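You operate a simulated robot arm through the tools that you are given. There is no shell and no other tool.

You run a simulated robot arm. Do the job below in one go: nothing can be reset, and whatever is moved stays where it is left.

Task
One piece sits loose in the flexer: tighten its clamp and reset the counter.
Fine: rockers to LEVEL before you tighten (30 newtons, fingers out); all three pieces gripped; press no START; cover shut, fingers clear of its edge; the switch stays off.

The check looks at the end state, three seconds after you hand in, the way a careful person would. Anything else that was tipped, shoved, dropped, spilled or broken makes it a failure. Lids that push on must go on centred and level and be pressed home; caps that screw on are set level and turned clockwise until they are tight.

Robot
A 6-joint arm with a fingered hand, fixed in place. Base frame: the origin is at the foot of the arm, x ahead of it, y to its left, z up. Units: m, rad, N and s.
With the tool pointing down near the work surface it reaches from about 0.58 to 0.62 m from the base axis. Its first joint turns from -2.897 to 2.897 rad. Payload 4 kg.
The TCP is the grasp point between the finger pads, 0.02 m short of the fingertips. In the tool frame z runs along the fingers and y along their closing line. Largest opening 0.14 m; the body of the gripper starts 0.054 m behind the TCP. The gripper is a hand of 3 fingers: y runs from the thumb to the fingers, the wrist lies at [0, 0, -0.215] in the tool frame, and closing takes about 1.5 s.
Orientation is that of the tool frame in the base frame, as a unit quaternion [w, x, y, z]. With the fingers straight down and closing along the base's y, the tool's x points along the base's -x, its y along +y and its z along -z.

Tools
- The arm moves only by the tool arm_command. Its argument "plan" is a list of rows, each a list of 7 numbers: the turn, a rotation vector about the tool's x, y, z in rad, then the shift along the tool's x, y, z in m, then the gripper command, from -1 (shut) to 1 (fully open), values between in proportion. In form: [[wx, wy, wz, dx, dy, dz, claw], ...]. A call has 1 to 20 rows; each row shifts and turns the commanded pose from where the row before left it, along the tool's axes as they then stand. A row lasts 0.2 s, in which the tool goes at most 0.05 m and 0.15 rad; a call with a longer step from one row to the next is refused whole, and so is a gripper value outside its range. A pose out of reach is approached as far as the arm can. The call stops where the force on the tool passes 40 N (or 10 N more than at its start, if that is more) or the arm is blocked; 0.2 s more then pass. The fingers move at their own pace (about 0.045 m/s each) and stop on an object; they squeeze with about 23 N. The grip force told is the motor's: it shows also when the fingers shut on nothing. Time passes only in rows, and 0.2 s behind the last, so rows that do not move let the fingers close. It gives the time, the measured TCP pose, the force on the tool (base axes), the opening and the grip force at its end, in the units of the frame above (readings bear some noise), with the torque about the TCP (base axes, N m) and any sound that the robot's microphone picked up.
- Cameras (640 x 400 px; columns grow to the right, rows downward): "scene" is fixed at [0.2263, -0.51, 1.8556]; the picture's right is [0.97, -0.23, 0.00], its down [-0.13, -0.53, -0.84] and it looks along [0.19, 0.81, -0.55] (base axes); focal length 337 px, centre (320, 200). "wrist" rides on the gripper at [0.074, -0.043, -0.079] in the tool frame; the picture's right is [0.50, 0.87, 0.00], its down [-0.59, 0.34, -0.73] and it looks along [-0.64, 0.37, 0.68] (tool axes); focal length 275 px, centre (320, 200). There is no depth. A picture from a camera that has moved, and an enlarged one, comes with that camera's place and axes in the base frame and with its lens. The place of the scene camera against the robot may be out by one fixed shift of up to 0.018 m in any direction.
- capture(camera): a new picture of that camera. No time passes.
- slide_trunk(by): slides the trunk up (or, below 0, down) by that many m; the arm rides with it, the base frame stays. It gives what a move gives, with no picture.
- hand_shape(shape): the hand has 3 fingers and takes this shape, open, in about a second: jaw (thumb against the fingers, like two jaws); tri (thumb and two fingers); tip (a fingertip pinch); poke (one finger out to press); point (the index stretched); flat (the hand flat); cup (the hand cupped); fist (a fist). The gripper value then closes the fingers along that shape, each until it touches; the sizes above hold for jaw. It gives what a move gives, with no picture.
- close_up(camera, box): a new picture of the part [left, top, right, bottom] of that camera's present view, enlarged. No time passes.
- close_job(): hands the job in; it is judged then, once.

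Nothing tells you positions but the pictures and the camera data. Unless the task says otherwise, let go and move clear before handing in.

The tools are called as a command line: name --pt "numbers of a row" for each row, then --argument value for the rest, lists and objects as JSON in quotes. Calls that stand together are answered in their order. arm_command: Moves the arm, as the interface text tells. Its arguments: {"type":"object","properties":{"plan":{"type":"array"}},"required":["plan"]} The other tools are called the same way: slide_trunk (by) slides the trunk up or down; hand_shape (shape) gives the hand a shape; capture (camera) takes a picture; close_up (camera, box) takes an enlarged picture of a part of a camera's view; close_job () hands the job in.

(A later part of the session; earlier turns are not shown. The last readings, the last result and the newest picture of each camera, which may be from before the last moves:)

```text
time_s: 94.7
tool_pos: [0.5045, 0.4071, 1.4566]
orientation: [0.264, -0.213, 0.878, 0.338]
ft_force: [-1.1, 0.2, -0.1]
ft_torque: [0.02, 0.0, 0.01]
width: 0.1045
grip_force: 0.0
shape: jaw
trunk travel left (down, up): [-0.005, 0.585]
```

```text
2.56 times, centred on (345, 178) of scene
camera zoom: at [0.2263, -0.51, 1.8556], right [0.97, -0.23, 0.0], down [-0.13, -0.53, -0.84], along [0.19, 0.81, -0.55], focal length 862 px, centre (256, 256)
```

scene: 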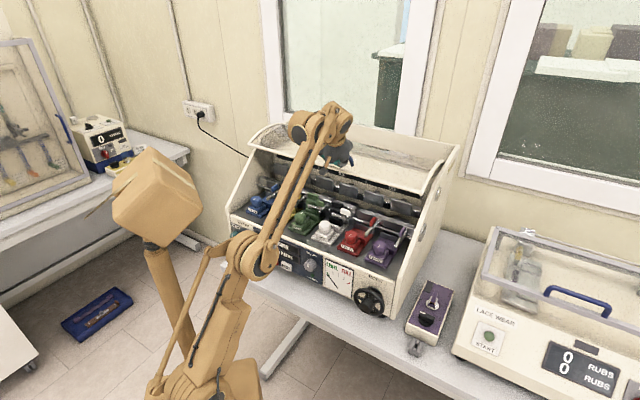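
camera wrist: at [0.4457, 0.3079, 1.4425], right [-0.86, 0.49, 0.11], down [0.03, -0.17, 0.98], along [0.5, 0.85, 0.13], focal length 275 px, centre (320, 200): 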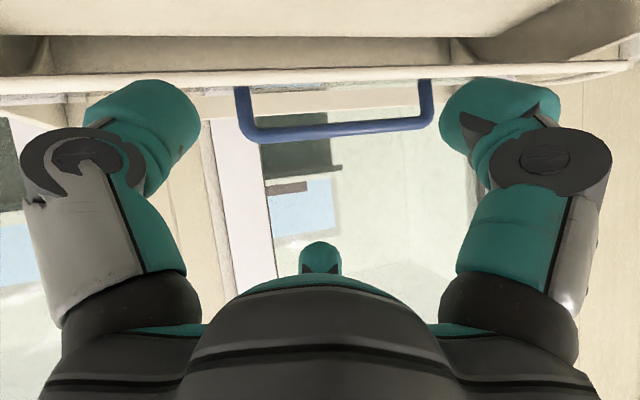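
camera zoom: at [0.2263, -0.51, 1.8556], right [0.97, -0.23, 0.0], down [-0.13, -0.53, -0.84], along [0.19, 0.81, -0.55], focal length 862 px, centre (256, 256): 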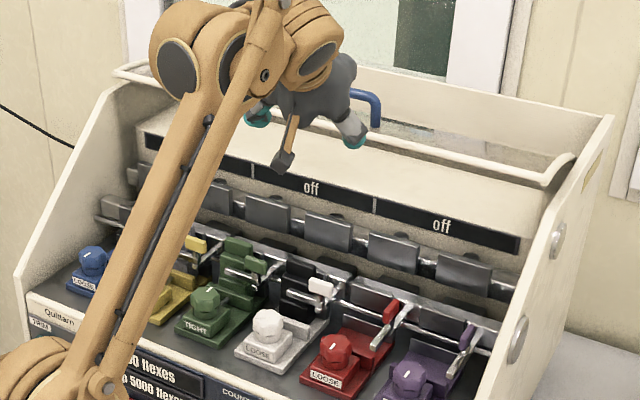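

The white station is clearly visible: jaw bar back against its block, black piece standing free. I'll raise the trunk and turn the hand to point straight down for the knob.

slide_trunk --by 0.25

arm_command --pt "0.0918 0.1159 0 0.0249 -0.0197 0 1" --pt "0.0918 0.1159 0 0.0249 -0.0197 0 1" --pt "0.0918 0.1159 0 0.0249 -0.0197 0 1" --pt "0.0918 0.1159 0 0.0249 -0.0197 0 1" --pt "0.0918 0.1159 0 0.0249 -0.0197 0 1" --pt "0.0918 0.1159 0 0.0249 -0.0197 0 1" --pt "0 0 0 0 0 0 1"

capture --camera "scene"

```text
time_s: 97.2
tool_pos: [0.5047, 0.4069, 1.7073]
orientation: [0.264, -0.214, 0.878, 0.338]
ft_force: [0.0, -0.4, -1.1]
ft_torque: [0.01, 0.0, -0.02]
width: 0.1048
grip_force: 0.0
shape: jaw
trunk travel left (down, up): [-0.255, 0.335]
```

```text
time_s: 98.8
tool_pos: [0.4578, 0.2419, 1.6122]
orientation: [-0.006, -0.247, 0.959, 0.14]
ft_force: [-1.0, 1.0, -0.5]
ft_torque: [0.0, 0.01, 0.01]
width: 0.14
grip_force: 0.1
shape: jaw
out of reach, approached as far as the arm can: row 3, 4, 5, 6
trunk travel left (down, up): [-0.255, 0.335]
```

```text
taken
```

scene: 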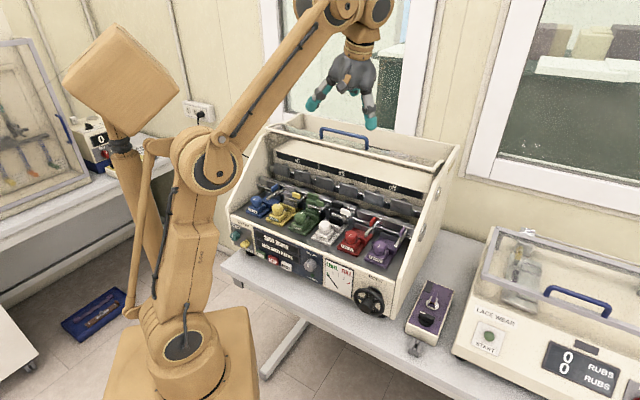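

The cover is fully open and resting back. I'll descend to a viewing spot in front of the stations and straighten the hand to vertical.

arm_command --pt "0 0 0 0.0184 -0.006 0.0406 1" --pt "0 0 0 0.0184 -0.006 0.0406 1" --pt "0 0 0 0.0184 -0.006 0.0406 1" --pt "0 0 0 0.0184 -0.006 0.0406 1" --pt "0 0 0 0.0184 -0.006 0.0406 1" --pt "0 0 0 0.0184 -0.006 0.0406 1" --pt "0.1376 0.029 0 0 0 0 1" --pt "0.1376 0.029 0 0 0 0 1" --pt "0 0 0 0 0 0 1"

capture --camera "wrist"

capture --camera "scene"

```text
time_s: 100.8
tool_pos: [0.3593, 0.2258, 1.3627]
orientation: [-0.004, -0.247, 0.959, 0.142]
ft_force: [-0.2, -0.8, -0.1]
ft_torque: [0.0, 0.0, -0.01]
width: 0.1399
grip_force: 0.0
shape: jaw
out of reach, approached as far as the arm can: row 7, 8
trunk travel left (down, up): [-0.255, 0.335]
```

```text
taken
camera wrist: at [0.3205, 0.1343, 1.4232], right [-0.85, 0.49, 0.21], down [0.41, 0.36, 0.83], along [0.33, 0.79, -0.51], focal length 275 px, centre (320, 200)
```

wrist: 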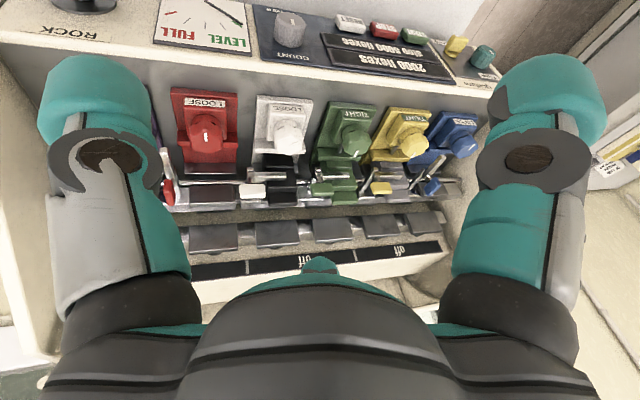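

```text
taken
```

scene: 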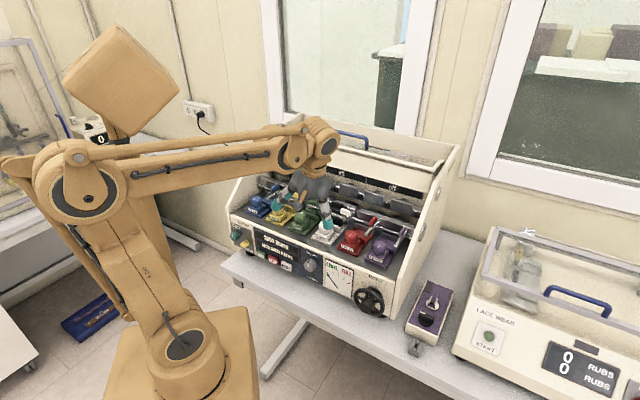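

close_up --camera "wrist" --box '[220, 80, 380, 180]'

close_up --camera "wrist" --box '[160, 130, 320, 230]'

close_up --camera "wrist" --box '[150, 0, 310, 60]'

```text
4.00 times, centred on (300, 130) of wrist
camera zoom: at [0.3205, 0.1343, 1.4232], right [-0.85, 0.49, 0.21], down [0.41, 0.36, 0.83], along [0.33, 0.79, -0.51], focal length 1101 px, centre (400, 480)
```

zoom: 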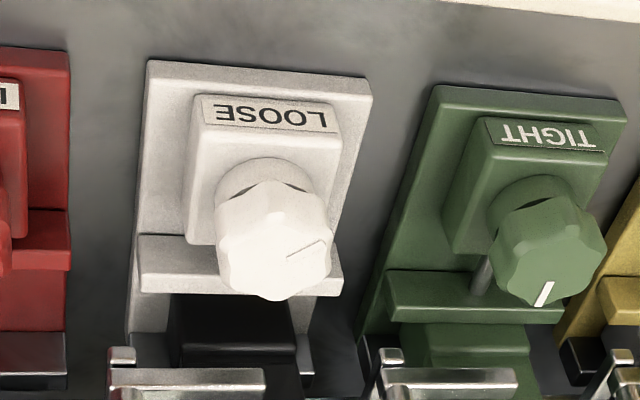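

```text
4.00 times, centred on (240, 180) of wrist
camera zoom: at [0.3205, 0.1343, 1.4232], right [-0.85, 0.49, 0.21], down [0.41, 0.36, 0.83], along [0.33, 0.79, -0.51], focal length 1101 px, centre (640, 280)
```

zoom: 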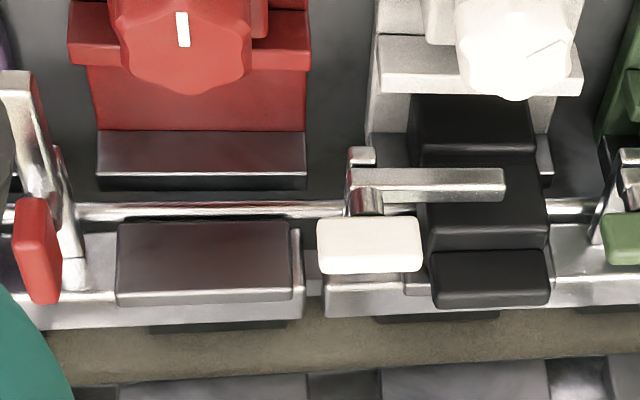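

```text
4.00 times, centred on (230, 30) of wrist
camera zoom: at [0.3205, 0.1343, 1.4232], right [-0.85, 0.49, 0.21], down [0.41, 0.36, 0.83], along [0.33, 0.79, -0.51], focal length 1101 px, centre (680, 880)
```

zoom: 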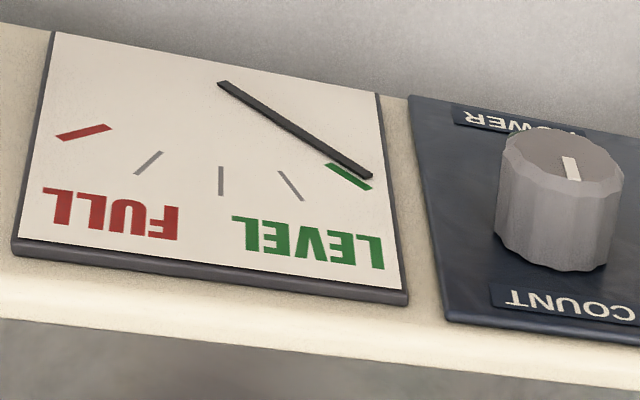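

Excellent view: white's marker points left, green's (TIGHT) points to the rear, red's (LOOSE) to the front. I'll shift right for a second view to fix the knob's position accurately.

arm_command --pt "0 0 0 -0.0115 -0.0371 -0.0099 1" --pt "0 0 0 -0.0115 -0.0371 -0.0099 1" --pt "0 0 0 -0.0115 -0.0371 -0.0099 1" --pt "0 0 0 0 0 0 1"

capture --camera "wrist"

close_up --camera "wrist" --box '[280, 80, 440, 180]'

```text
time_s: 101.8
tool_pos: [0.4417, 0.1414, 1.3614]
orientation: [-0.004, -0.247, 0.959, 0.141]
ft_force: [-0.3, 0.1, -0.1]
ft_torque: [0.0, -0.04, -0.02]
width: 0.1399
grip_force: 0.0
shape: jaw
trunk travel left (down, up): [-0.255, 0.335]
```

```text
taken
camera wrist: at [0.4053, 0.0497, 1.4229], right [-0.85, 0.49, 0.21], down [0.41, 0.37, 0.83], along [0.33, 0.79, -0.51], focal length 275 px, centre (320, 200)
```

wrist: 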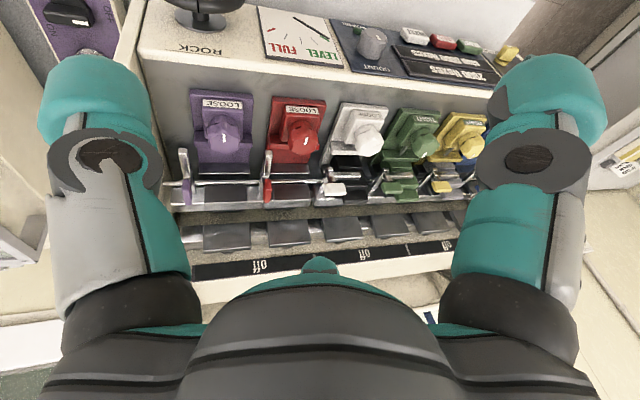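

```text
4.00 times, centred on (360, 130) of wrist
camera zoom: at [0.4053, 0.0497, 1.4229], right [-0.85, 0.49, 0.21], down [0.41, 0.37, 0.83], along [0.33, 0.79, -0.51], focal length 1101 px, centre (160, 480)
```

zoom: 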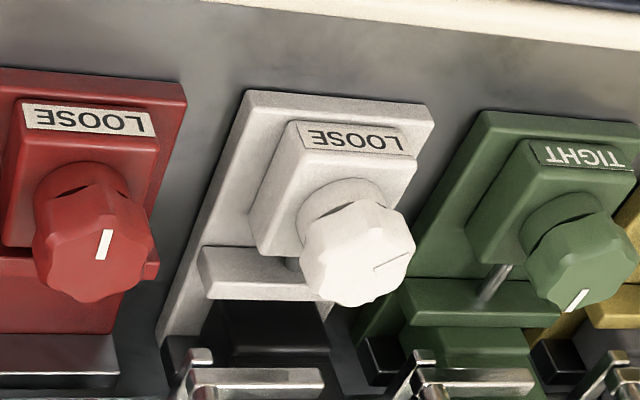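

Knob centre fixed at about (0.443, 0.372) with its top at z≈1.172; its marker is about 58° clockwise from "front" while TIGHT points to the rear, so it needs roughly 130° clockwise. The wrist resisted the final tilt to vertical, so I'll test yawing the hand first, here in free space.

arm_command --pt "0 0 -0.14 0 0 0 1" --pt "0 0 -0.14 0 0 0 1" --pt "0 0 -0.14 0 0 0 1" --pt "0 0 -0.14 0 0 0 1" --pt "0 0 -0.14 0 0 0 1" --pt "0 0 -0.14 0 0 0 1" --pt "0 0 0 0 0 0 1"

capture --camera "scene"

```text
time_s: 103.4
tool_pos: [0.4433, 0.1413, 1.3613]
orientation: [0.054, -0.617, 0.774, 0.132]
ft_force: [-0.2, -0.6, 0.7]
ft_torque: [0.01, -0.03, 0.03]
width: 0.1398
grip_force: 0.0
shape: jaw
trunk travel left (down, up): [-0.255, 0.335]
```

```text
taken
```

scene: 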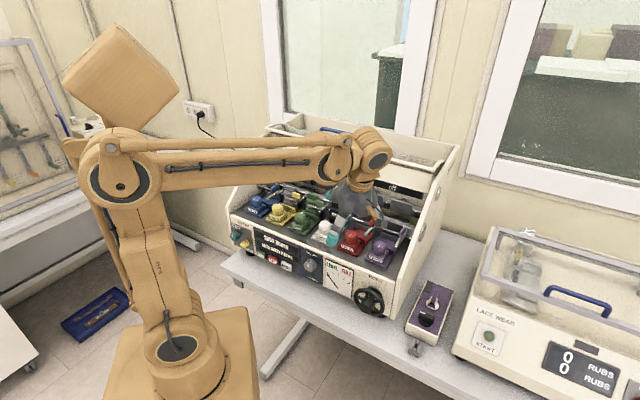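

Yawing works. Now I retry the tilt to vertical.

arm_command --pt "0.035 0.0625 0 0 0 0 1" --pt "0.035 0.0625 0 0 0 0 1" --pt "0.035 0.0625 0 0 0 0 1" --pt "0.035 0.0625 0 0 0 0 1" --pt "0 0 0 0 0 0 1"

```text
time_s: 104.6
tool_pos: [0.4431, 0.1417, 1.3613]
orientation: [0.057, -0.616, 0.775, 0.128]
ft_force: [0.3, 0.1, -0.5]
ft_torque: [0.0, 0.02, 0.03]
width: 0.1399
grip_force: 0.0
shape: jaw
out of reach, approached as far as the arm can: row 1, 2, 3, 4
trunk travel left (down, up): [-0.255, 0.335]
```

The wrist is wound to a limit (forearm roll) in this arm branch. I'll go back to the trunk height used at the start and retrace the original route — level hand, then pitch down — to restore the initial wrist branch, all high above the machine.

slide_trunk --by 0.22

arm_command --pt "0.0784 -0.1202 0 0 0 0 1" --pt "0.0784 -0.1202 0 0 0 0 1" --pt "0.0784 -0.1202 0 0 0 0 1" --pt "0.0784 -0.1202 0 0 0 0 1" --pt "0.0784 -0.1202 0 0 0 0 1" --pt "0.0784 -0.1202 0 0 0 0 1" --pt "0.0784 -0.1202 0 0 0 0 1" --pt "0.0784 -0.1202 0 0 0 0 1" --pt "0.0784 -0.1202 0 0 0 0 1" --pt "0.0784 -0.1202 0 0 0 0 1" --pt "0 0 0.108 0 0 0 1" --pt "0 0 0.108 0 0 0 1" --pt "0 0 0.108 0 0 0 1" --pt "0 0 0 0 0 0 1"

capture --camera "scene"

```text
time_s: 107.0
tool_pos: [0.444, 0.1419, 1.5822]
orientation: [0.057, -0.616, 0.775, 0.129]
ft_force: [-0.7, 0.1, -0.1]
ft_torque: [0.02, 0.0, -0.01]
width: 0.14
grip_force: 0.1
shape: jaw
trunk travel left (down, up): [-0.475, 0.115]
```

```text
time_s: 110.0
tool_pos: [0.4427, 0.1429, 1.5822]
orientation: [0.657, -0.271, 0.651, 0.267]
ft_force: [-0.4, 0.1, 0.2]
ft_torque: [0.01, -0.01, -0.02]
width: 0.1402
grip_force: 0.0
shape: jaw
trunk travel left (down, up): [-0.475, 0.115]
```

```text
taken
```

scene: 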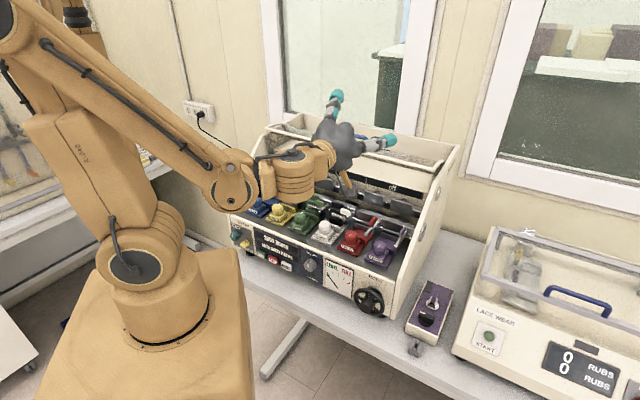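

The hand is level again with the forearm sloping down. I'll shift left so the hand lies in the arm's plane, then pitch down.

arm_command --pt "0 0 0 -0.005 0.0383 0.0204 1" --pt "0 0 0 -0.005 0.0383 0.0204 1" --pt "0 0 0 -0.005 0.0383 0.0204 1" --pt "0 0 0 -0.005 0.0383 0.0204 1" --pt "0 0 0 -0.005 0.0383 0.0204 1" --pt "0 0 0 -0.005 0.0383 0.0204 1" --pt "0 0 0 0 0.0383 0.0204 1" --pt "0 0 0 0 0 0 1"

capture --camera "scene"

```text
time_s: 111.8
tool_pos: [0.3555, 0.4332, 1.6117]
orientation: [0.657, -0.271, 0.65, 0.268]
ft_force: [-0.7, 0.3, -0.8]
ft_torque: [-0.02, -0.01, 0.02]
width: 0.1397
grip_force: 0.1
shape: jaw
out of reach, approached as far as the arm can: row 5
trunk travel left (down, up): [-0.475, 0.115]
```

```text
taken
```

scene: 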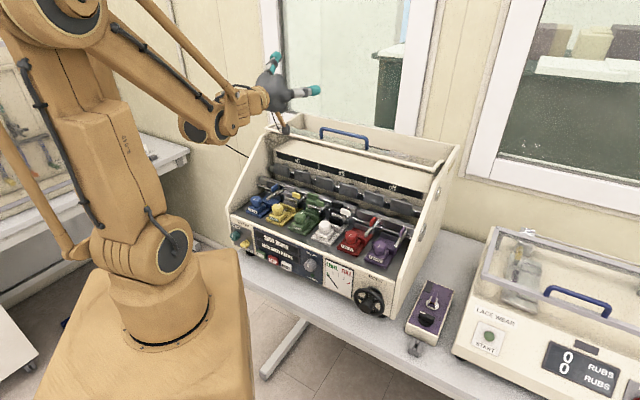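

Now I raise a bit and pitch the hand down in the arm's plane, reversing the very first manoeuvre.

arm_command --pt "0 0 0 -0.048 0 0 1" --pt "0 0 0 -0.048 0 0 1" --pt "0 0 0 -0.048 0 0 1" --pt "0 0 0 -0.048 0 0 1" --pt "0 0.14 0 0.0297 0 -0.0042 1" --pt "0 0.14 0 0.0297 0 -0.0042 1" --pt "0 0.14 0 0.0297 0 -0.0042 1" --pt "0 0.14 0 0.0297 0 -0.0042 1" --pt "0 0.14 0 0.0297 0 -0.0042 1" --pt "0 0.145 0 0.0307 0 -0.0045 1" --pt "0 0.145 0 0.0307 0 -0.0045 1" --pt "0 0.145 0 0.0307 0 -0.0045 1" --pt "0 0.145 0 0.0307 0 -0.0045 1" --pt "0 0.145 0 0.0307 0 -0.0045 1" --pt "0 0.145 0 0.0307 0 -0.0045 1" --pt "0 0 0 0 0 0 1"

capture --camera "scene"

```text
time_s: 115.2
tool_pos: [0.1945, 0.2709, 1.6018]
orientation: [0.003, -0.381, 0.925, -0.003]
ft_force: [0.0, -0.4, -0.9]
ft_torque: [-0.03, -0.01, 0.02]
width: 0.1399
grip_force: 0.0
shape: jaw
trunk travel left (down, up): [-0.475, 0.115]
```

```text
taken
```

scene: 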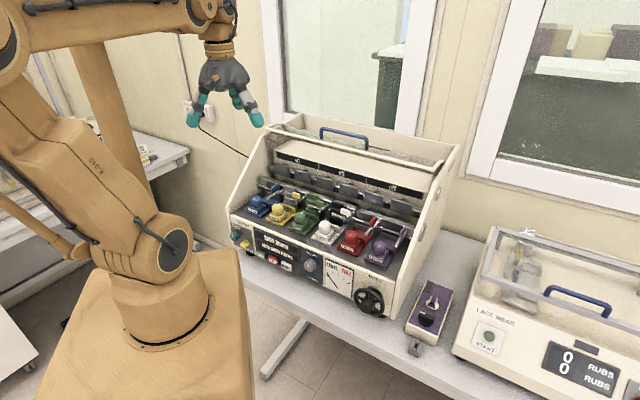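

The hand points straight down again without any limit message. Next I'll move over the white station and lower the trunk; I plan to lean the hand ~20° toward the robot so it clears the white lever behind the knob.

arm_command --pt "0 0 0 -0.0342 -0.0208 0 1" --pt "0 0 0 -0.0342 -0.0208 0 1" --pt "0 0 0 -0.0342 -0.0208 0 1" --pt "0 0 0 -0.0342 -0.0208 0 1" --pt "0 0 0 -0.0342 -0.0208 0 1" --pt "0 0 0 0 0 0 1"

slide_trunk --by -0.28

capture --camera "wrist"

capture --camera "scene"

```text
time_s: 116.6
tool_pos: [0.385, 0.3171, 1.6045]
orientation: [0.005, -0.382, 0.924, -0.002]
ft_force: [-0.4, -0.3, 0.7]
ft_torque: [0.03, -0.03, 0.01]
width: 0.1399
grip_force: 0.0
shape: jaw
trunk travel left (down, up): [-0.475, 0.115]
```

```text
time_s: 119.4
tool_pos: [0.3862, 0.3176, 1.3245]
orientation: [0.005, -0.382, 0.924, -0.003]
ft_force: [-0.3, 0.2, -0.4]
ft_torque: [0.01, 0.01, 0.03]
width: 0.1401
grip_force: 0.1
shape: jaw
trunk travel left (down, up): [-0.195, 0.395]
```

```text
taken
camera wrist: at [0.3638, 0.2357, 1.4058], right [-0.96, 0.26, -0.01], down [0.17, 0.66, 0.74], along [0.2, 0.71, -0.68], focal length 275 px, centre (320, 200)
```

wrist: 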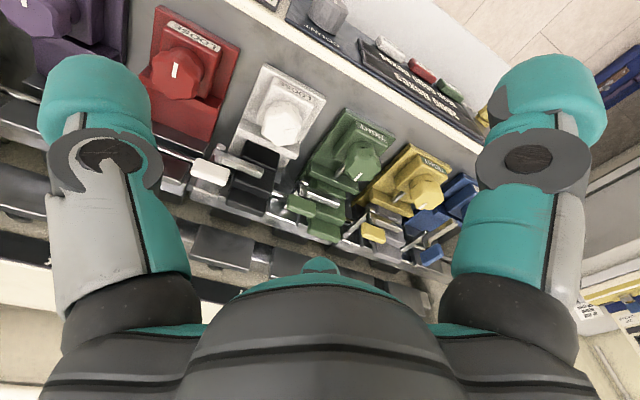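

```text
taken
```

scene: 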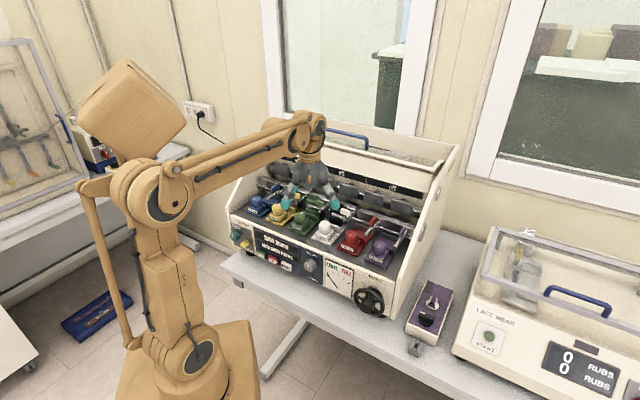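

Over the station now. I'll yaw the hand, lean it 20° back, half-close, and hover above the white knob to check alignment.

arm_command --pt "0 0 -0.13 0 0 0 0.1" --pt "0 0 -0.13 0 0 0 0.1" --pt "0 0 -0.13 0 0 0 0.1" --pt "0 0 -0.13 0 0 0 0.1" --pt "0.058 -0.1012 0 0 0 0 0.1" --pt "0.058 -0.1012 0 0 0 0 0.1" --pt "0.058 -0.1012 0 0 0 0 0.1" --pt "0 0 0 0 0 0 0.1"

capture --camera "wrist"

```text
time_s: 121.2
tool_pos: [0.387, 0.318, 1.3251]
orientation: [0.177, -0.597, 0.782, 0.019]
ft_force: [-0.9, -0.4, -0.6]
ft_torque: [0.01, 0.0, 0.03]
width: 0.0774
grip_force: 0.0
shape: jaw
trunk travel left (down, up): [-0.195, 0.395]
```

```text
taken
camera wrist: at [0.391, 0.2185, 1.3861], right [-0.93, -0.22, -0.31], down [-0.37, 0.47, 0.8], along [-0.03, 0.86, -0.51], focal length 275 px, centre (320, 200)
```

wrist: 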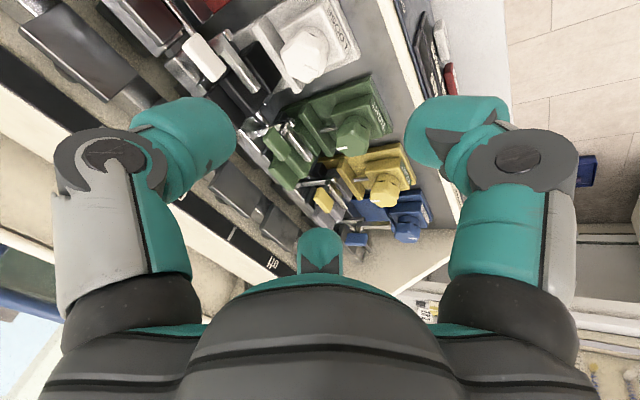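

arm_command --pt "0 0 0 -0.0134 -0.0078 0.0325 0.1" --pt "0 0 0 -0.0134 -0.0078 0.0325 0.1" --pt "0 0 0 -0.0134 -0.0078 0.0325 0.1" --pt "0 0 0 0 0 0 0.1"

capture --camera "wrist"

close_up --camera "scene" --box '[270, 150, 390, 225]'

```text
time_s: 122.2
tool_pos: [0.4411, 0.3721, 1.2503]
orientation: [0.176, -0.597, 0.782, 0.019]
ft_force: [-0.1, 0.0, -0.3]
ft_torque: [-0.02, -0.02, -0.02]
width: 0.0772
grip_force: 0.0
shape: jaw
trunk travel left (down, up): [-0.195, 0.395]
```

```text
taken
camera wrist: at [0.4456, 0.2722, 1.3116], right [-0.93, -0.22, -0.31], down [-0.37, 0.47, 0.8], along [-0.03, 0.86, -0.51], focal length 275 px, centre (320, 200)
```

wrist: 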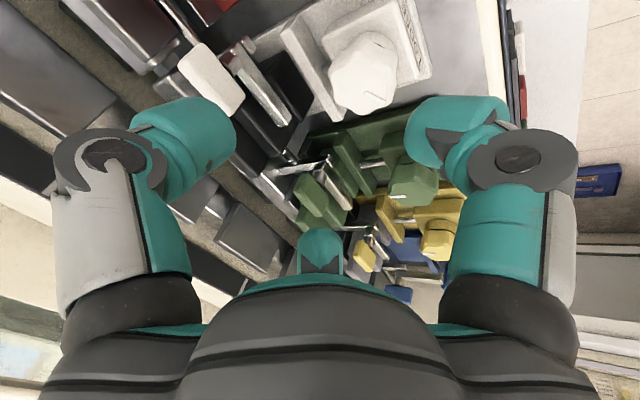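

```text
5.33 times, centred on (330, 188) of scene
camera zoom: at [0.2263, -0.51, 1.8556], right [0.97, -0.23, 0.0], down [-0.13, -0.53, -0.84], along [0.19, 0.81, -0.55], focal length 1796 px, centre (267, 267)
```

zoom: 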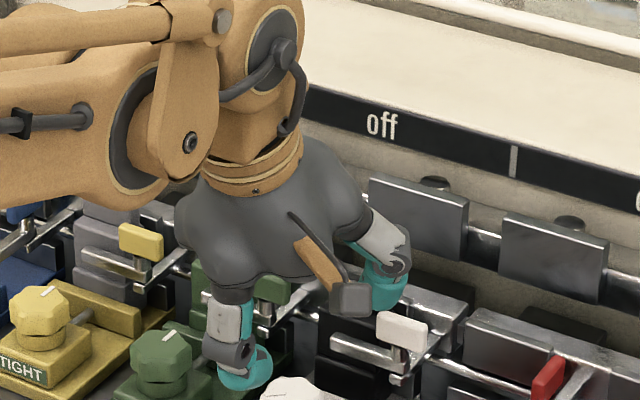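

close_up --camera "wrist" --box '[280, 10, 440, 110]'

```text
4.00 times, centred on (360, 60) of wrist
camera zoom: at [0.4456, 0.2722, 1.3116], right [-0.93, -0.22, -0.31], down [-0.37, 0.47, 0.8], along [-0.03, 0.86, -0.51], focal length 1101 px, centre (160, 760)
```

zoom: 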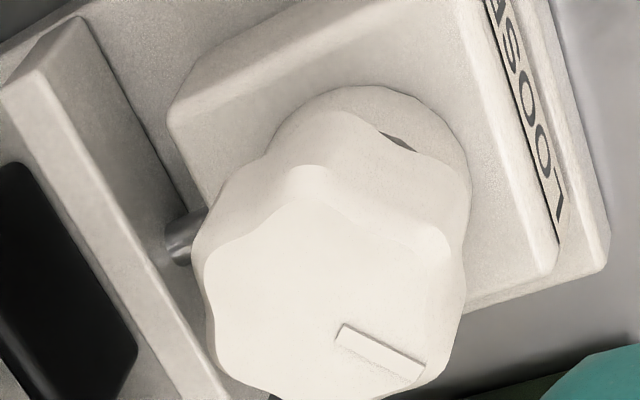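

Alignment is within a few millimetres. I'll lower the open digits around the knob carefully.

arm_command --pt "0 0 0 0.0066 0.0032 0.0197 0.1" --pt "0 0 0 0.0066 0.0032 0.0197 0.1" --pt "0 0 0 0.0066 0.0032 0.0197 0.1" --pt "0 0 0 0.0034 0.0016 0.01 0.1" --pt "0 0 0 0.0034 0.0016 0.0095 0.1" --pt "0 0 0 0 0 0 0.1"

capture --camera "wrist"

close_up --camera "scene" --box '[290, 175, 386, 235]'

```text
time_s: 123.6
tool_pos: [0.4449, 0.3697, 1.1657]
orientation: [0.177, -0.597, 0.782, 0.019]
ft_force: [-0.2, 0.1, -0.5]
ft_torque: [0.0, 0.06, -0.02]
width: 0.0774
grip_force: 0.2
shape: jaw
trunk travel left (down, up): [-0.195, 0.395]
```

```text
taken
camera wrist: at [0.4488, 0.2697, 1.2276], right [-0.93, -0.22, -0.31], down [-0.37, 0.47, 0.8], along [-0.03, 0.86, -0.51], focal length 275 px, centre (320, 200)
```

wrist: 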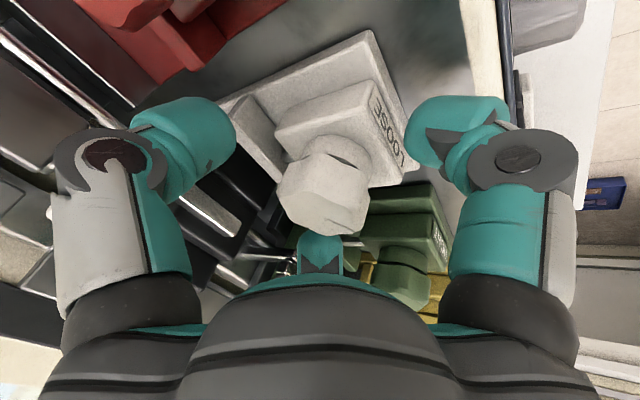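

```text
6.67 times, centred on (338, 205) of scene
camera zoom: at [0.2263, -0.51, 1.8556], right [0.97, -0.23, 0.0], down [-0.13, -0.53, -0.84], along [0.19, 0.81, -0.55], focal length 2245 px, centre (200, 167)
```

zoom: 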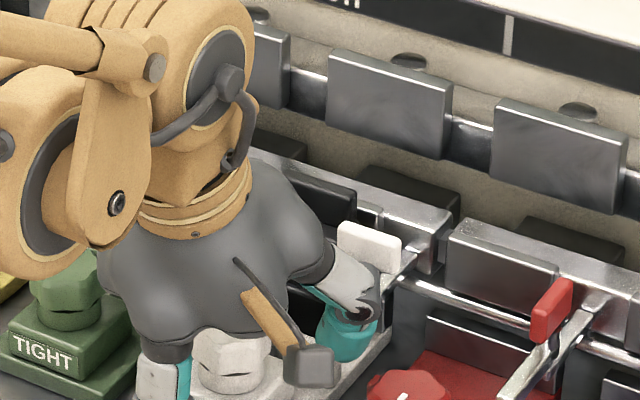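

The knob sits centred between the digits with no contact. Closing on it.

arm_command --pt "0 0 0 0 0 0 -0.5" --pt "0 0 0 0 0 0 -1" --pt "0 0 0 0 0 0 -1" --pt "0 0 0 0 0 0 -1" --pt "0 0 0 0 0 0 -1"

capture --camera "wrist"

```text
time_s: 124.8
tool_pos: [0.4454, 0.3695, 1.1658]
orientation: [0.175, -0.596, 0.783, 0.018]
ft_force: [-1.7, -0.9, -1.9]
ft_torque: [-0.43, 0.48, -0.04]
width: 0.0358
grip_force: 23.1
shape: jaw
trunk travel left (down, up): [-0.195, 0.395]
```

```text
taken
camera wrist: at [0.4488, 0.2699, 1.2277], right [-0.93, -0.22, -0.31], down [-0.37, 0.47, 0.8], along [-0.03, 0.86, -0.51], focal length 275 px, centre (320, 200)
```

wrist: 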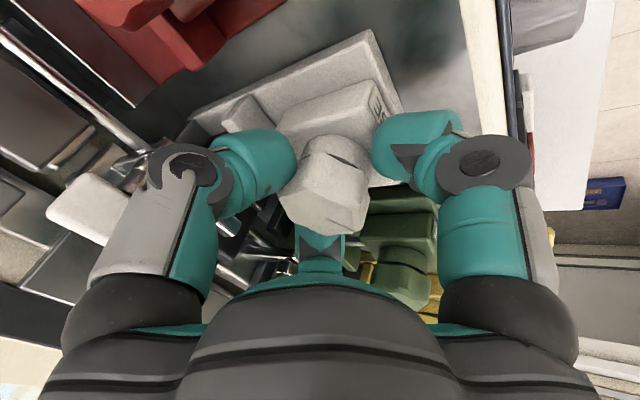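

Gripped. Turning clockwise a little to check it follows.

arm_command --pt "0 0 0.07 0 0 0 -1" --pt "0 0 0.07 0 0 0 -1" --pt "0 0 0.07 0 0 0 -1" --pt "0 0 0.07 0 0 0 -1" --pt "0 0 0 0 0 0 -1"

capture --camera "wrist"

close_up --camera "scene" --box '[290, 175, 386, 235]'

```text
time_s: 126.0
tool_pos: [0.4455, 0.3665, 1.166]
orientation: [0.171, -0.482, 0.858, 0.043]
ft_force: [2.7, -18.2, -2.6]
ft_torque: [-1.13, 0.3, 0.6]
width: 0.0349
grip_force: 23.1
shape: jaw
trunk travel left (down, up): [-0.195, 0.395]
```

```text
taken
camera wrist: at [0.4264, 0.2652, 1.2208], right [-0.97, 0.06, -0.25], down [-0.19, 0.48, 0.86], along [0.17, 0.88, -0.45], focal length 275 px, centre (320, 200)
```

wrist: 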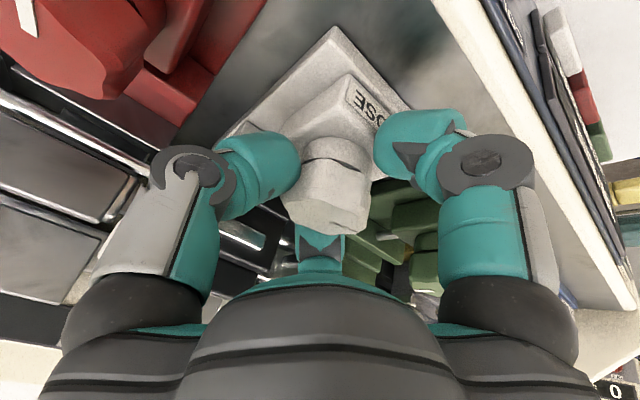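

```text
6.67 times, centred on (338, 205) of scene
camera zoom: at [0.2263, -0.51, 1.8556], right [0.97, -0.23, 0.0], down [-0.13, -0.53, -0.84], along [0.19, 0.81, -0.55], focal length 2245 px, centre (200, 167)
```

zoom: 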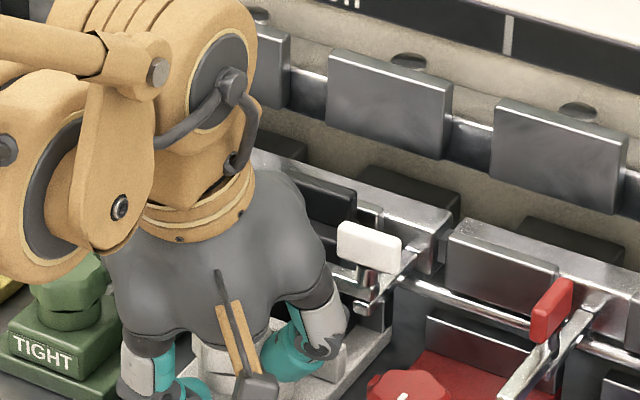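

close_up --camera "wrist" --box '[240, 120, 400, 260]'

close_up --camera "wrist" --box '[280, 20, 440, 140]'

```text
2.86 times, centred on (320, 190) of wrist
camera zoom: at [0.4264, 0.2652, 1.2208], right [-0.97, 0.06, -0.25], down [-0.19, 0.48, 0.86], along [0.17, 0.88, -0.45], focal length 786 px, centre (320, 229)
```

zoom: 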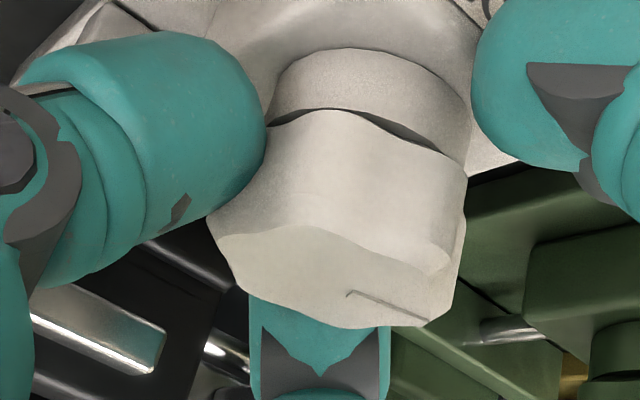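

```text
3.33 times, centred on (360, 80) of wrist
camera zoom: at [0.4264, 0.2652, 1.2208], right [-0.97, 0.06, -0.25], down [-0.19, 0.48, 0.86], along [0.17, 0.88, -0.45], focal length 918 px, centre (187, 600)
```

zoom: 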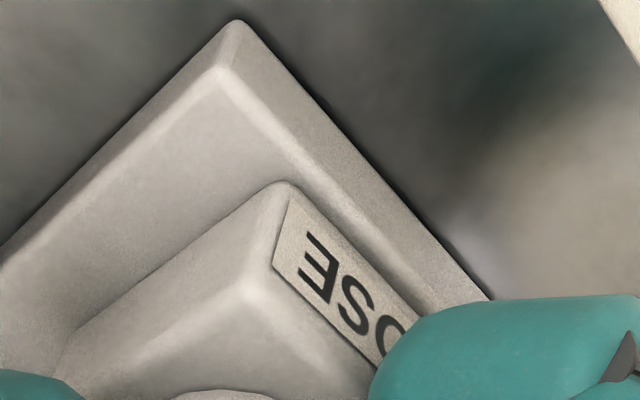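

The knob follows the hand. Continuing clockwise.

arm_command --pt "0 0 0.07 0 0 0 -1" --pt "0 0 0.07 0 0 0 -1" --pt "0 0 0.07 0 0 0 -1" --pt "0 0 0.07 0 0 0 -1" --pt "0 0 0 0 0 0 -1"

close_up --camera "scene" --box '[290, 175, 386, 235]'

capture --camera "wrist"

```text
time_s: 127.2
tool_pos: [0.4441, 0.3646, 1.1667]
orientation: [0.164, -0.357, 0.917, 0.068]
ft_force: [-4.2, -33.8, -11.9]
ft_torque: [-1.72, 0.54, 1.25]
width: 0.0351
grip_force: 22.9
shape: jaw
trunk travel left (down, up): [-0.195, 0.395]
```

```text
6.67 times, centred on (338, 205) of scene
camera zoom: at [0.2263, -0.51, 1.8556], right [0.97, -0.23, 0.0], down [-0.13, -0.53, -0.84], along [0.19, 0.81, -0.55], focal length 2245 px, centre (200, 167)
```

zoom: 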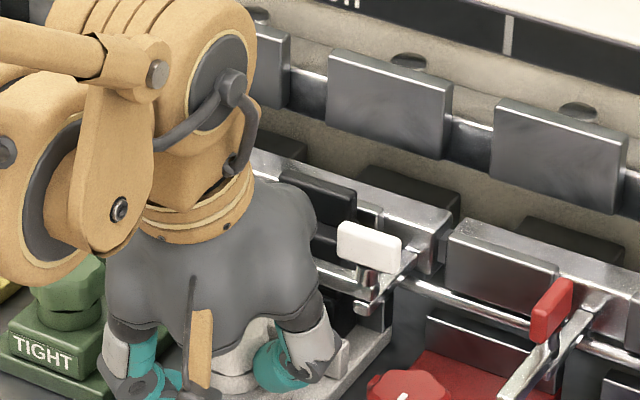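

```text
taken
camera wrist: at [0.4027, 0.268, 1.2164], right [-0.93, 0.32, -0.17], down [-0.01, 0.44, 0.9], along [0.36, 0.84, -0.41], focal length 275 px, centre (320, 200)
```

wrist: 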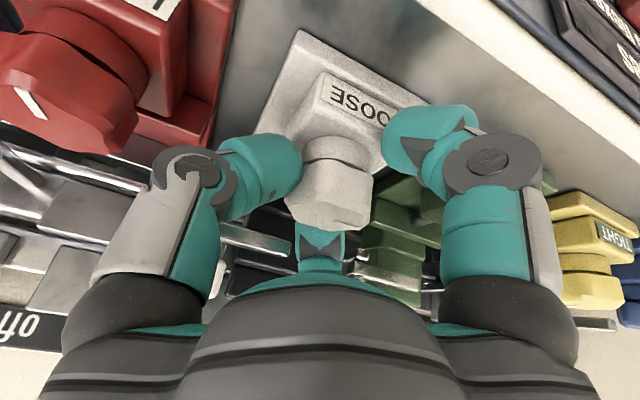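

close_up --camera "wrist" --box '[240, 120, 400, 260]'

close_up --camera "wrist" --box '[260, 40, 420, 140]'

```text
2.86 times, centred on (320, 190) of wrist
camera zoom: at [0.4027, 0.268, 1.2164], right [-0.93, 0.32, -0.17], down [-0.01, 0.44, 0.9], along [0.36, 0.84, -0.41], focal length 786 px, centre (320, 229)
```

zoom: 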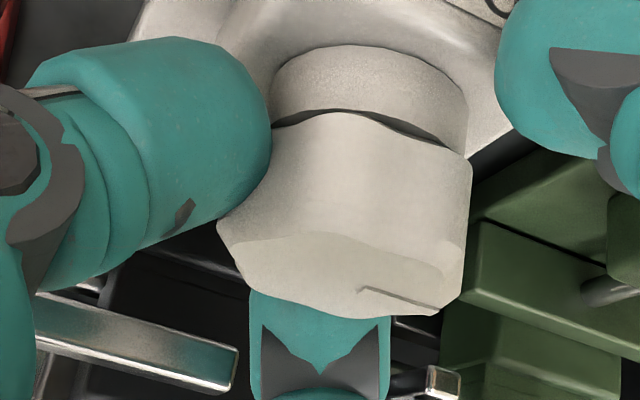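

```text
4.00 times, centred on (340, 90) of wrist
camera zoom: at [0.4027, 0.268, 1.2164], right [-0.93, 0.32, -0.17], down [-0.01, 0.44, 0.9], along [0.36, 0.84, -0.41], focal length 1101 px, centre (240, 640)
```

zoom: 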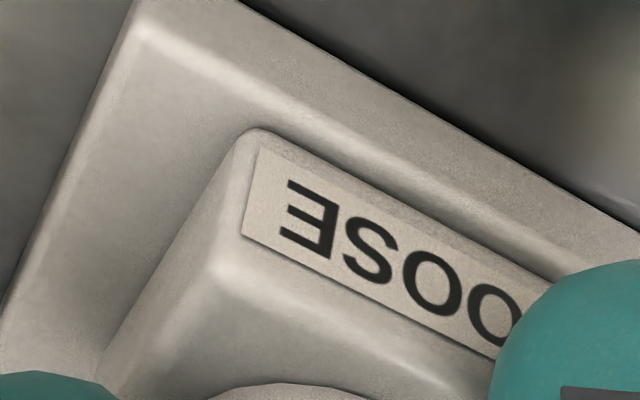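

The knob turns with the hand (label still LOOSE), but turning about the leaned axis builds side force. I'll release, then re-grip and turn about the true vertical axis instead.

arm_command --pt "0 0 0 0 0 0 0.1" --pt "0 0 0 0 0 0 0.1" --pt "0 0 0 0 0 0 0.1" --pt "0 0 0 0 0 0 0.1"

capture --camera "wrist"

close_up --camera "wrist" --box '[240, 120, 400, 260]'

```text
time_s: 128.2
tool_pos: [0.445, 0.37, 1.1662]
orientation: [0.164, -0.357, 0.917, 0.067]
ft_force: [0.5, 0.1, 0.1]
ft_torque: [0.0, -0.02, 0.01]
width: 0.0765
grip_force: 0.1
shape: jaw
trunk travel left (down, up): [-0.195, 0.395]
```

```text
taken
camera wrist: at [0.4027, 0.2732, 1.2157], right [-0.93, 0.32, -0.17], down [-0.01, 0.45, 0.9], along [0.36, 0.84, -0.41], focal length 275 px, centre (320, 200)
```

wrist: 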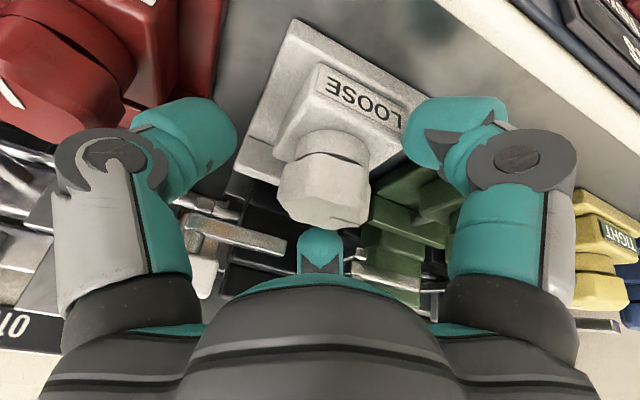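

```text
2.86 times, centred on (320, 190) of wrist
camera zoom: at [0.4027, 0.2732, 1.2157], right [-0.93, 0.32, -0.17], down [-0.01, 0.45, 0.9], along [0.36, 0.84, -0.41], focal length 786 px, centre (320, 229)
```

zoom: 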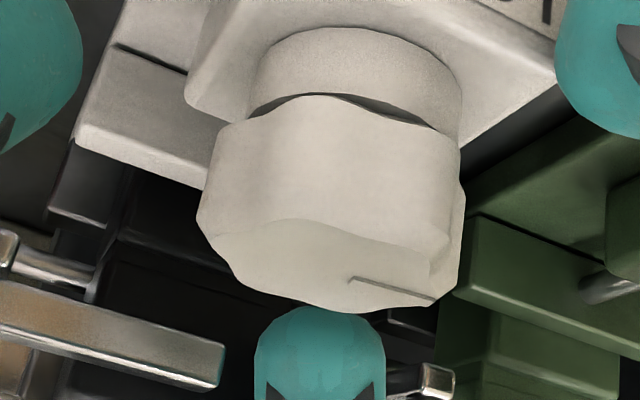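

The knob stays where it was left. I'll lean the hand a bit more, rotate it back slightly about the vertical, and grip again.

arm_command --pt "-0.0036 -0.087 0.0006 -0.0003 0.001 -0.003 0.1" --pt "-0.0639 0.0014 -0.134 0 0 0 0.1" --pt "-0.0639 0.0014 -0.134 0 0 0 0.1" --pt "0 0 0 0 0 0 0.1"

close_up --camera "scene" --box '[290, 175, 386, 235]'

capture --camera "wrist"

```text
time_s: 129.2
tool_pos: [0.4441, 0.3702, 1.169]
orientation: [0.188, -0.485, 0.846, 0.113]
ft_force: [0.2, 0.1, -0.6]
ft_torque: [0.02, 0.01, -0.01]
width: 0.0769
grip_force: 0.1
shape: jaw
trunk travel left (down, up): [-0.195, 0.395]
```

```text
6.67 times, centred on (338, 205) of scene
camera zoom: at [0.2263, -0.51, 1.8556], right [0.97, -0.23, 0.0], down [-0.13, -0.53, -0.84], along [0.19, 0.81, -0.55], focal length 2245 px, centre (200, 167)
```

zoom: 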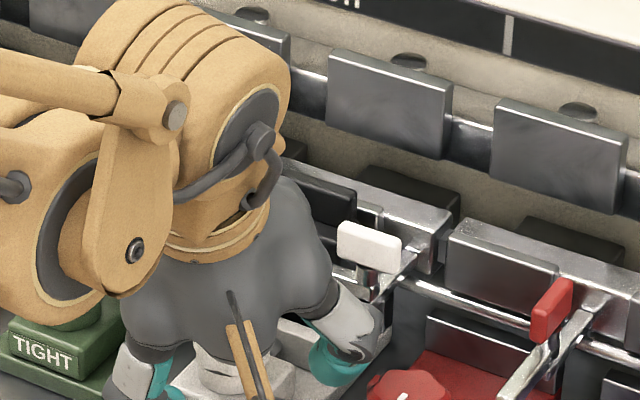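

```text
taken
camera wrist: at [0.4302, 0.2615, 1.2098], right [-0.98, 0.05, -0.21], down [-0.18, 0.35, 0.92], along [0.12, 0.93, -0.34], focal length 275 px, centre (320, 200)
```

wrist: 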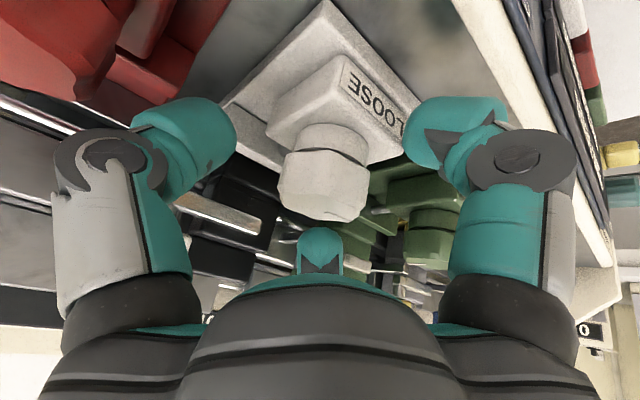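

Now grip and turn clockwise about the vertical.

arm_command --pt "0 0 0 0 0 0 -0.5" --pt "0 0 0 0 0 0 -1" --pt "0 0 0 0 0 0 -1" --pt "0 0 0 0 0 0 -1" --pt "0 0 0 0 0 0 -1" --pt "0.0301 -0.0007 0.0632 0 0 0 -1" --pt "0.0301 -0.0007 0.0632 0 0 0 -1" --pt "0.0301 -0.0007 0.0632 0 0 0 -1" --pt "0.0301 -0.0007 0.0632 0 0 0 -1" --pt "0 0 0 0 0 0 -1"

close_up --camera "scene" --box '[290, 175, 386, 235]'

```text
time_s: 131.4
tool_pos: [0.4433, 0.3665, 1.1693]
orientation: [0.203, -0.362, 0.906, 0.087]
ft_force: [-2.6, -29.3, -9.8]
ft_torque: [-1.52, 0.79, 1.39]
width: 0.0387
grip_force: 22.7
shape: jaw
trunk travel left (down, up): [-0.195, 0.395]
```

```text
6.67 times, centred on (338, 205) of scene
camera zoom: at [0.2263, -0.51, 1.8556], right [0.97, -0.23, 0.0], down [-0.13, -0.53, -0.84], along [0.19, 0.81, -0.55], focal length 2245 px, centre (200, 167)
```

zoom: 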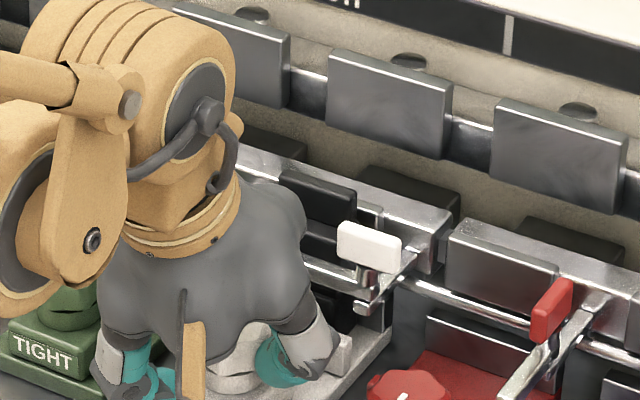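

close_up --camera "wrist" --box '[220, 20, 420, 260]'

```text
1.67 times, centred on (320, 140) of wrist
camera zoom: at [0.4003, 0.2657, 1.2107], right [-0.93, 0.32, -0.21], down [-0.07, 0.39, 0.92], along [0.37, 0.87, -0.34], focal length 459 px, centre (320, 300)
```

zoom: 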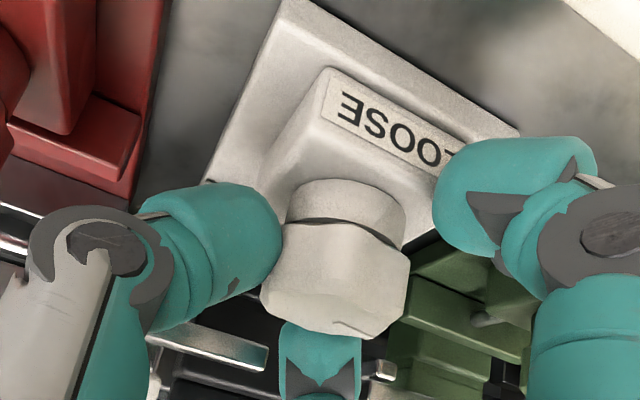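

One digit is touching the clamp block because of the lean, so the grip was lopsided. I'll release, reduce the lean to about 10°, and set the digits for shorter strokes that stay away from the white lever.

arm_command --pt "0 0 0 0 0 0 0.1" --pt "0 0 0 0 0 0 0.1" --pt "0 0 0 0 0 0 0.1" --pt "0.0035 0.136 0 0 0 -0.004 0.1" --pt "0.0035 0.136 0 0 0 0 0.1" --pt "-0.0227 0.0005 -0.124 0 0 0 0.1" --pt "-0.0227 0.0005 -0.124 0 0 0 0.1" --pt "-0.0227 0.0005 -0.124 0 0 0 0.1" --pt "-0.0227 0.0005 -0.124 0 0 0 0.1" --pt "-0.0227 0.0005 -0.124 0 0 0 0.1" --pt "0 0 0 0 0 0 0.1"

capture --camera "wrist"

close_up --camera "scene" --box '[290, 175, 386, 235]'

```text
time_s: 133.8
tool_pos: [0.442, 0.3687, 1.1717]
orientation: [0.064, -0.638, 0.765, 0.059]
ft_force: [0.1, -0.4, 0.4]
ft_torque: [-0.01, -0.02, 0.02]
width: 0.0768
grip_force: 0.2
shape: jaw
trunk travel left (down, up): [-0.195, 0.395]
```

```text
taken
camera wrist: at [0.4696, 0.2761, 1.2391], right [-0.94, -0.33, -0.08], down [-0.25, 0.51, 0.83], along [-0.23, 0.8, -0.56], focal length 275 px, centre (320, 200)
```

wrist: 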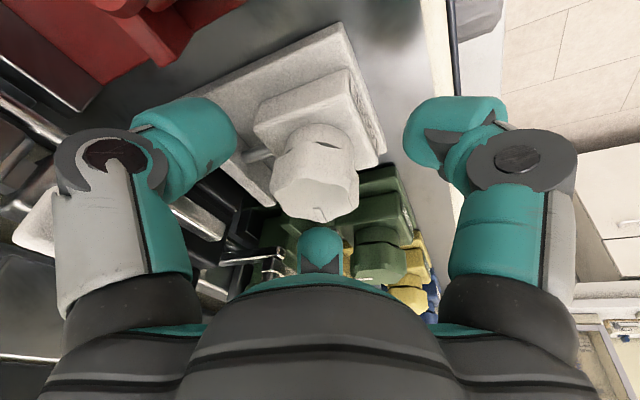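

```text
6.67 times, centred on (338, 205) of scene
camera zoom: at [0.2263, -0.51, 1.8556], right [0.97, -0.23, 0.0], down [-0.13, -0.53, -0.84], along [0.19, 0.81, -0.55], focal length 2245 px, centre (200, 167)
```

zoom: 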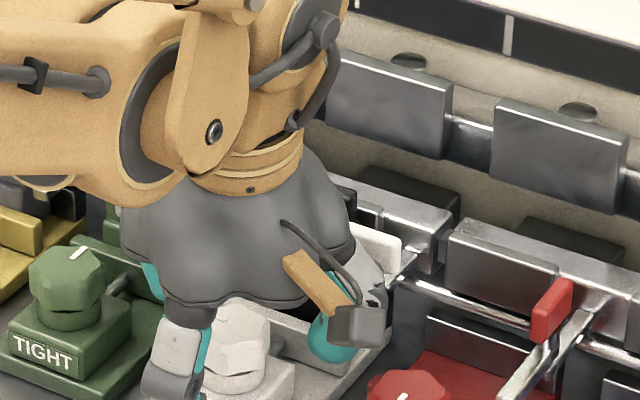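

close_up --camera "wrist" --box '[230, 100, 390, 240]'

```text
2.86 times, centred on (310, 170) of wrist
camera zoom: at [0.4696, 0.2761, 1.2391], right [-0.94, -0.33, -0.08], down [-0.25, 0.51, 0.83], along [-0.23, 0.8, -0.56], focal length 786 px, centre (349, 286)
```

zoom: 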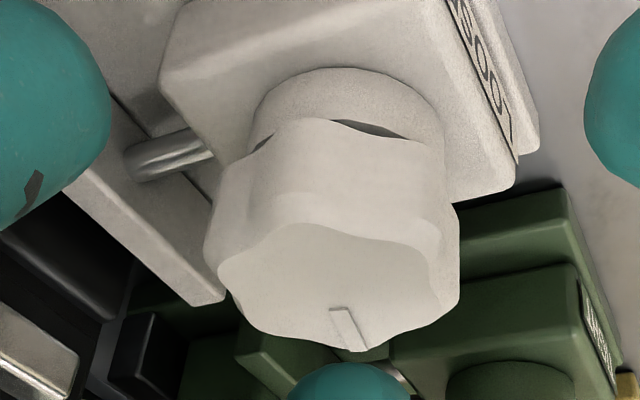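

The clamp screw is advancing (rod is longer) and the marker is now at about 98°. I'll recentre, grip and turn another stroke.

arm_command --pt "0 0 0 -0.0014 -0.0014 0.004 0.1" --pt "0 0 0 0 0 0 -0.5" --pt "0 0 0 0 0 0 -1" --pt "0 0 0 0 0 0 -1" --pt "0 0 0 0 0 0 -1" --pt "0 0 0 0 0 0 -1"

capture --camera "wrist"

```text
time_s: 135.2
tool_pos: [0.4453, 0.3716, 1.168]
orientation: [0.063, -0.638, 0.766, 0.058]
ft_force: [-1.6, -0.3, -9.0]
ft_torque: [-0.1, 0.02, -0.02]
width: 0.0339
grip_force: 22.5
shape: jaw
trunk travel left (down, up): [-0.195, 0.395]
```

```text
taken
camera wrist: at [0.4712, 0.2783, 1.2351], right [-0.94, -0.33, -0.08], down [-0.24, 0.51, 0.83], along [-0.23, 0.8, -0.56], focal length 275 px, centre (320, 200)
```

wrist: 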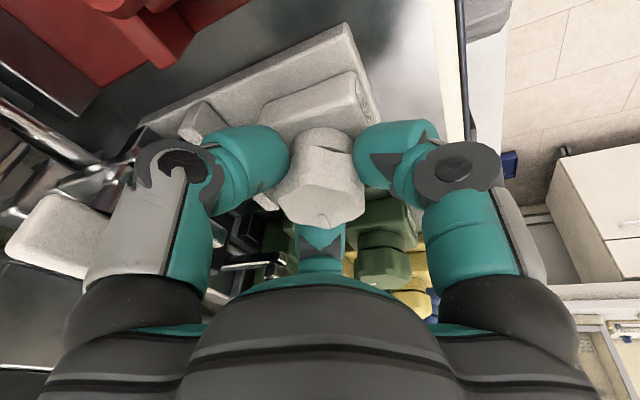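

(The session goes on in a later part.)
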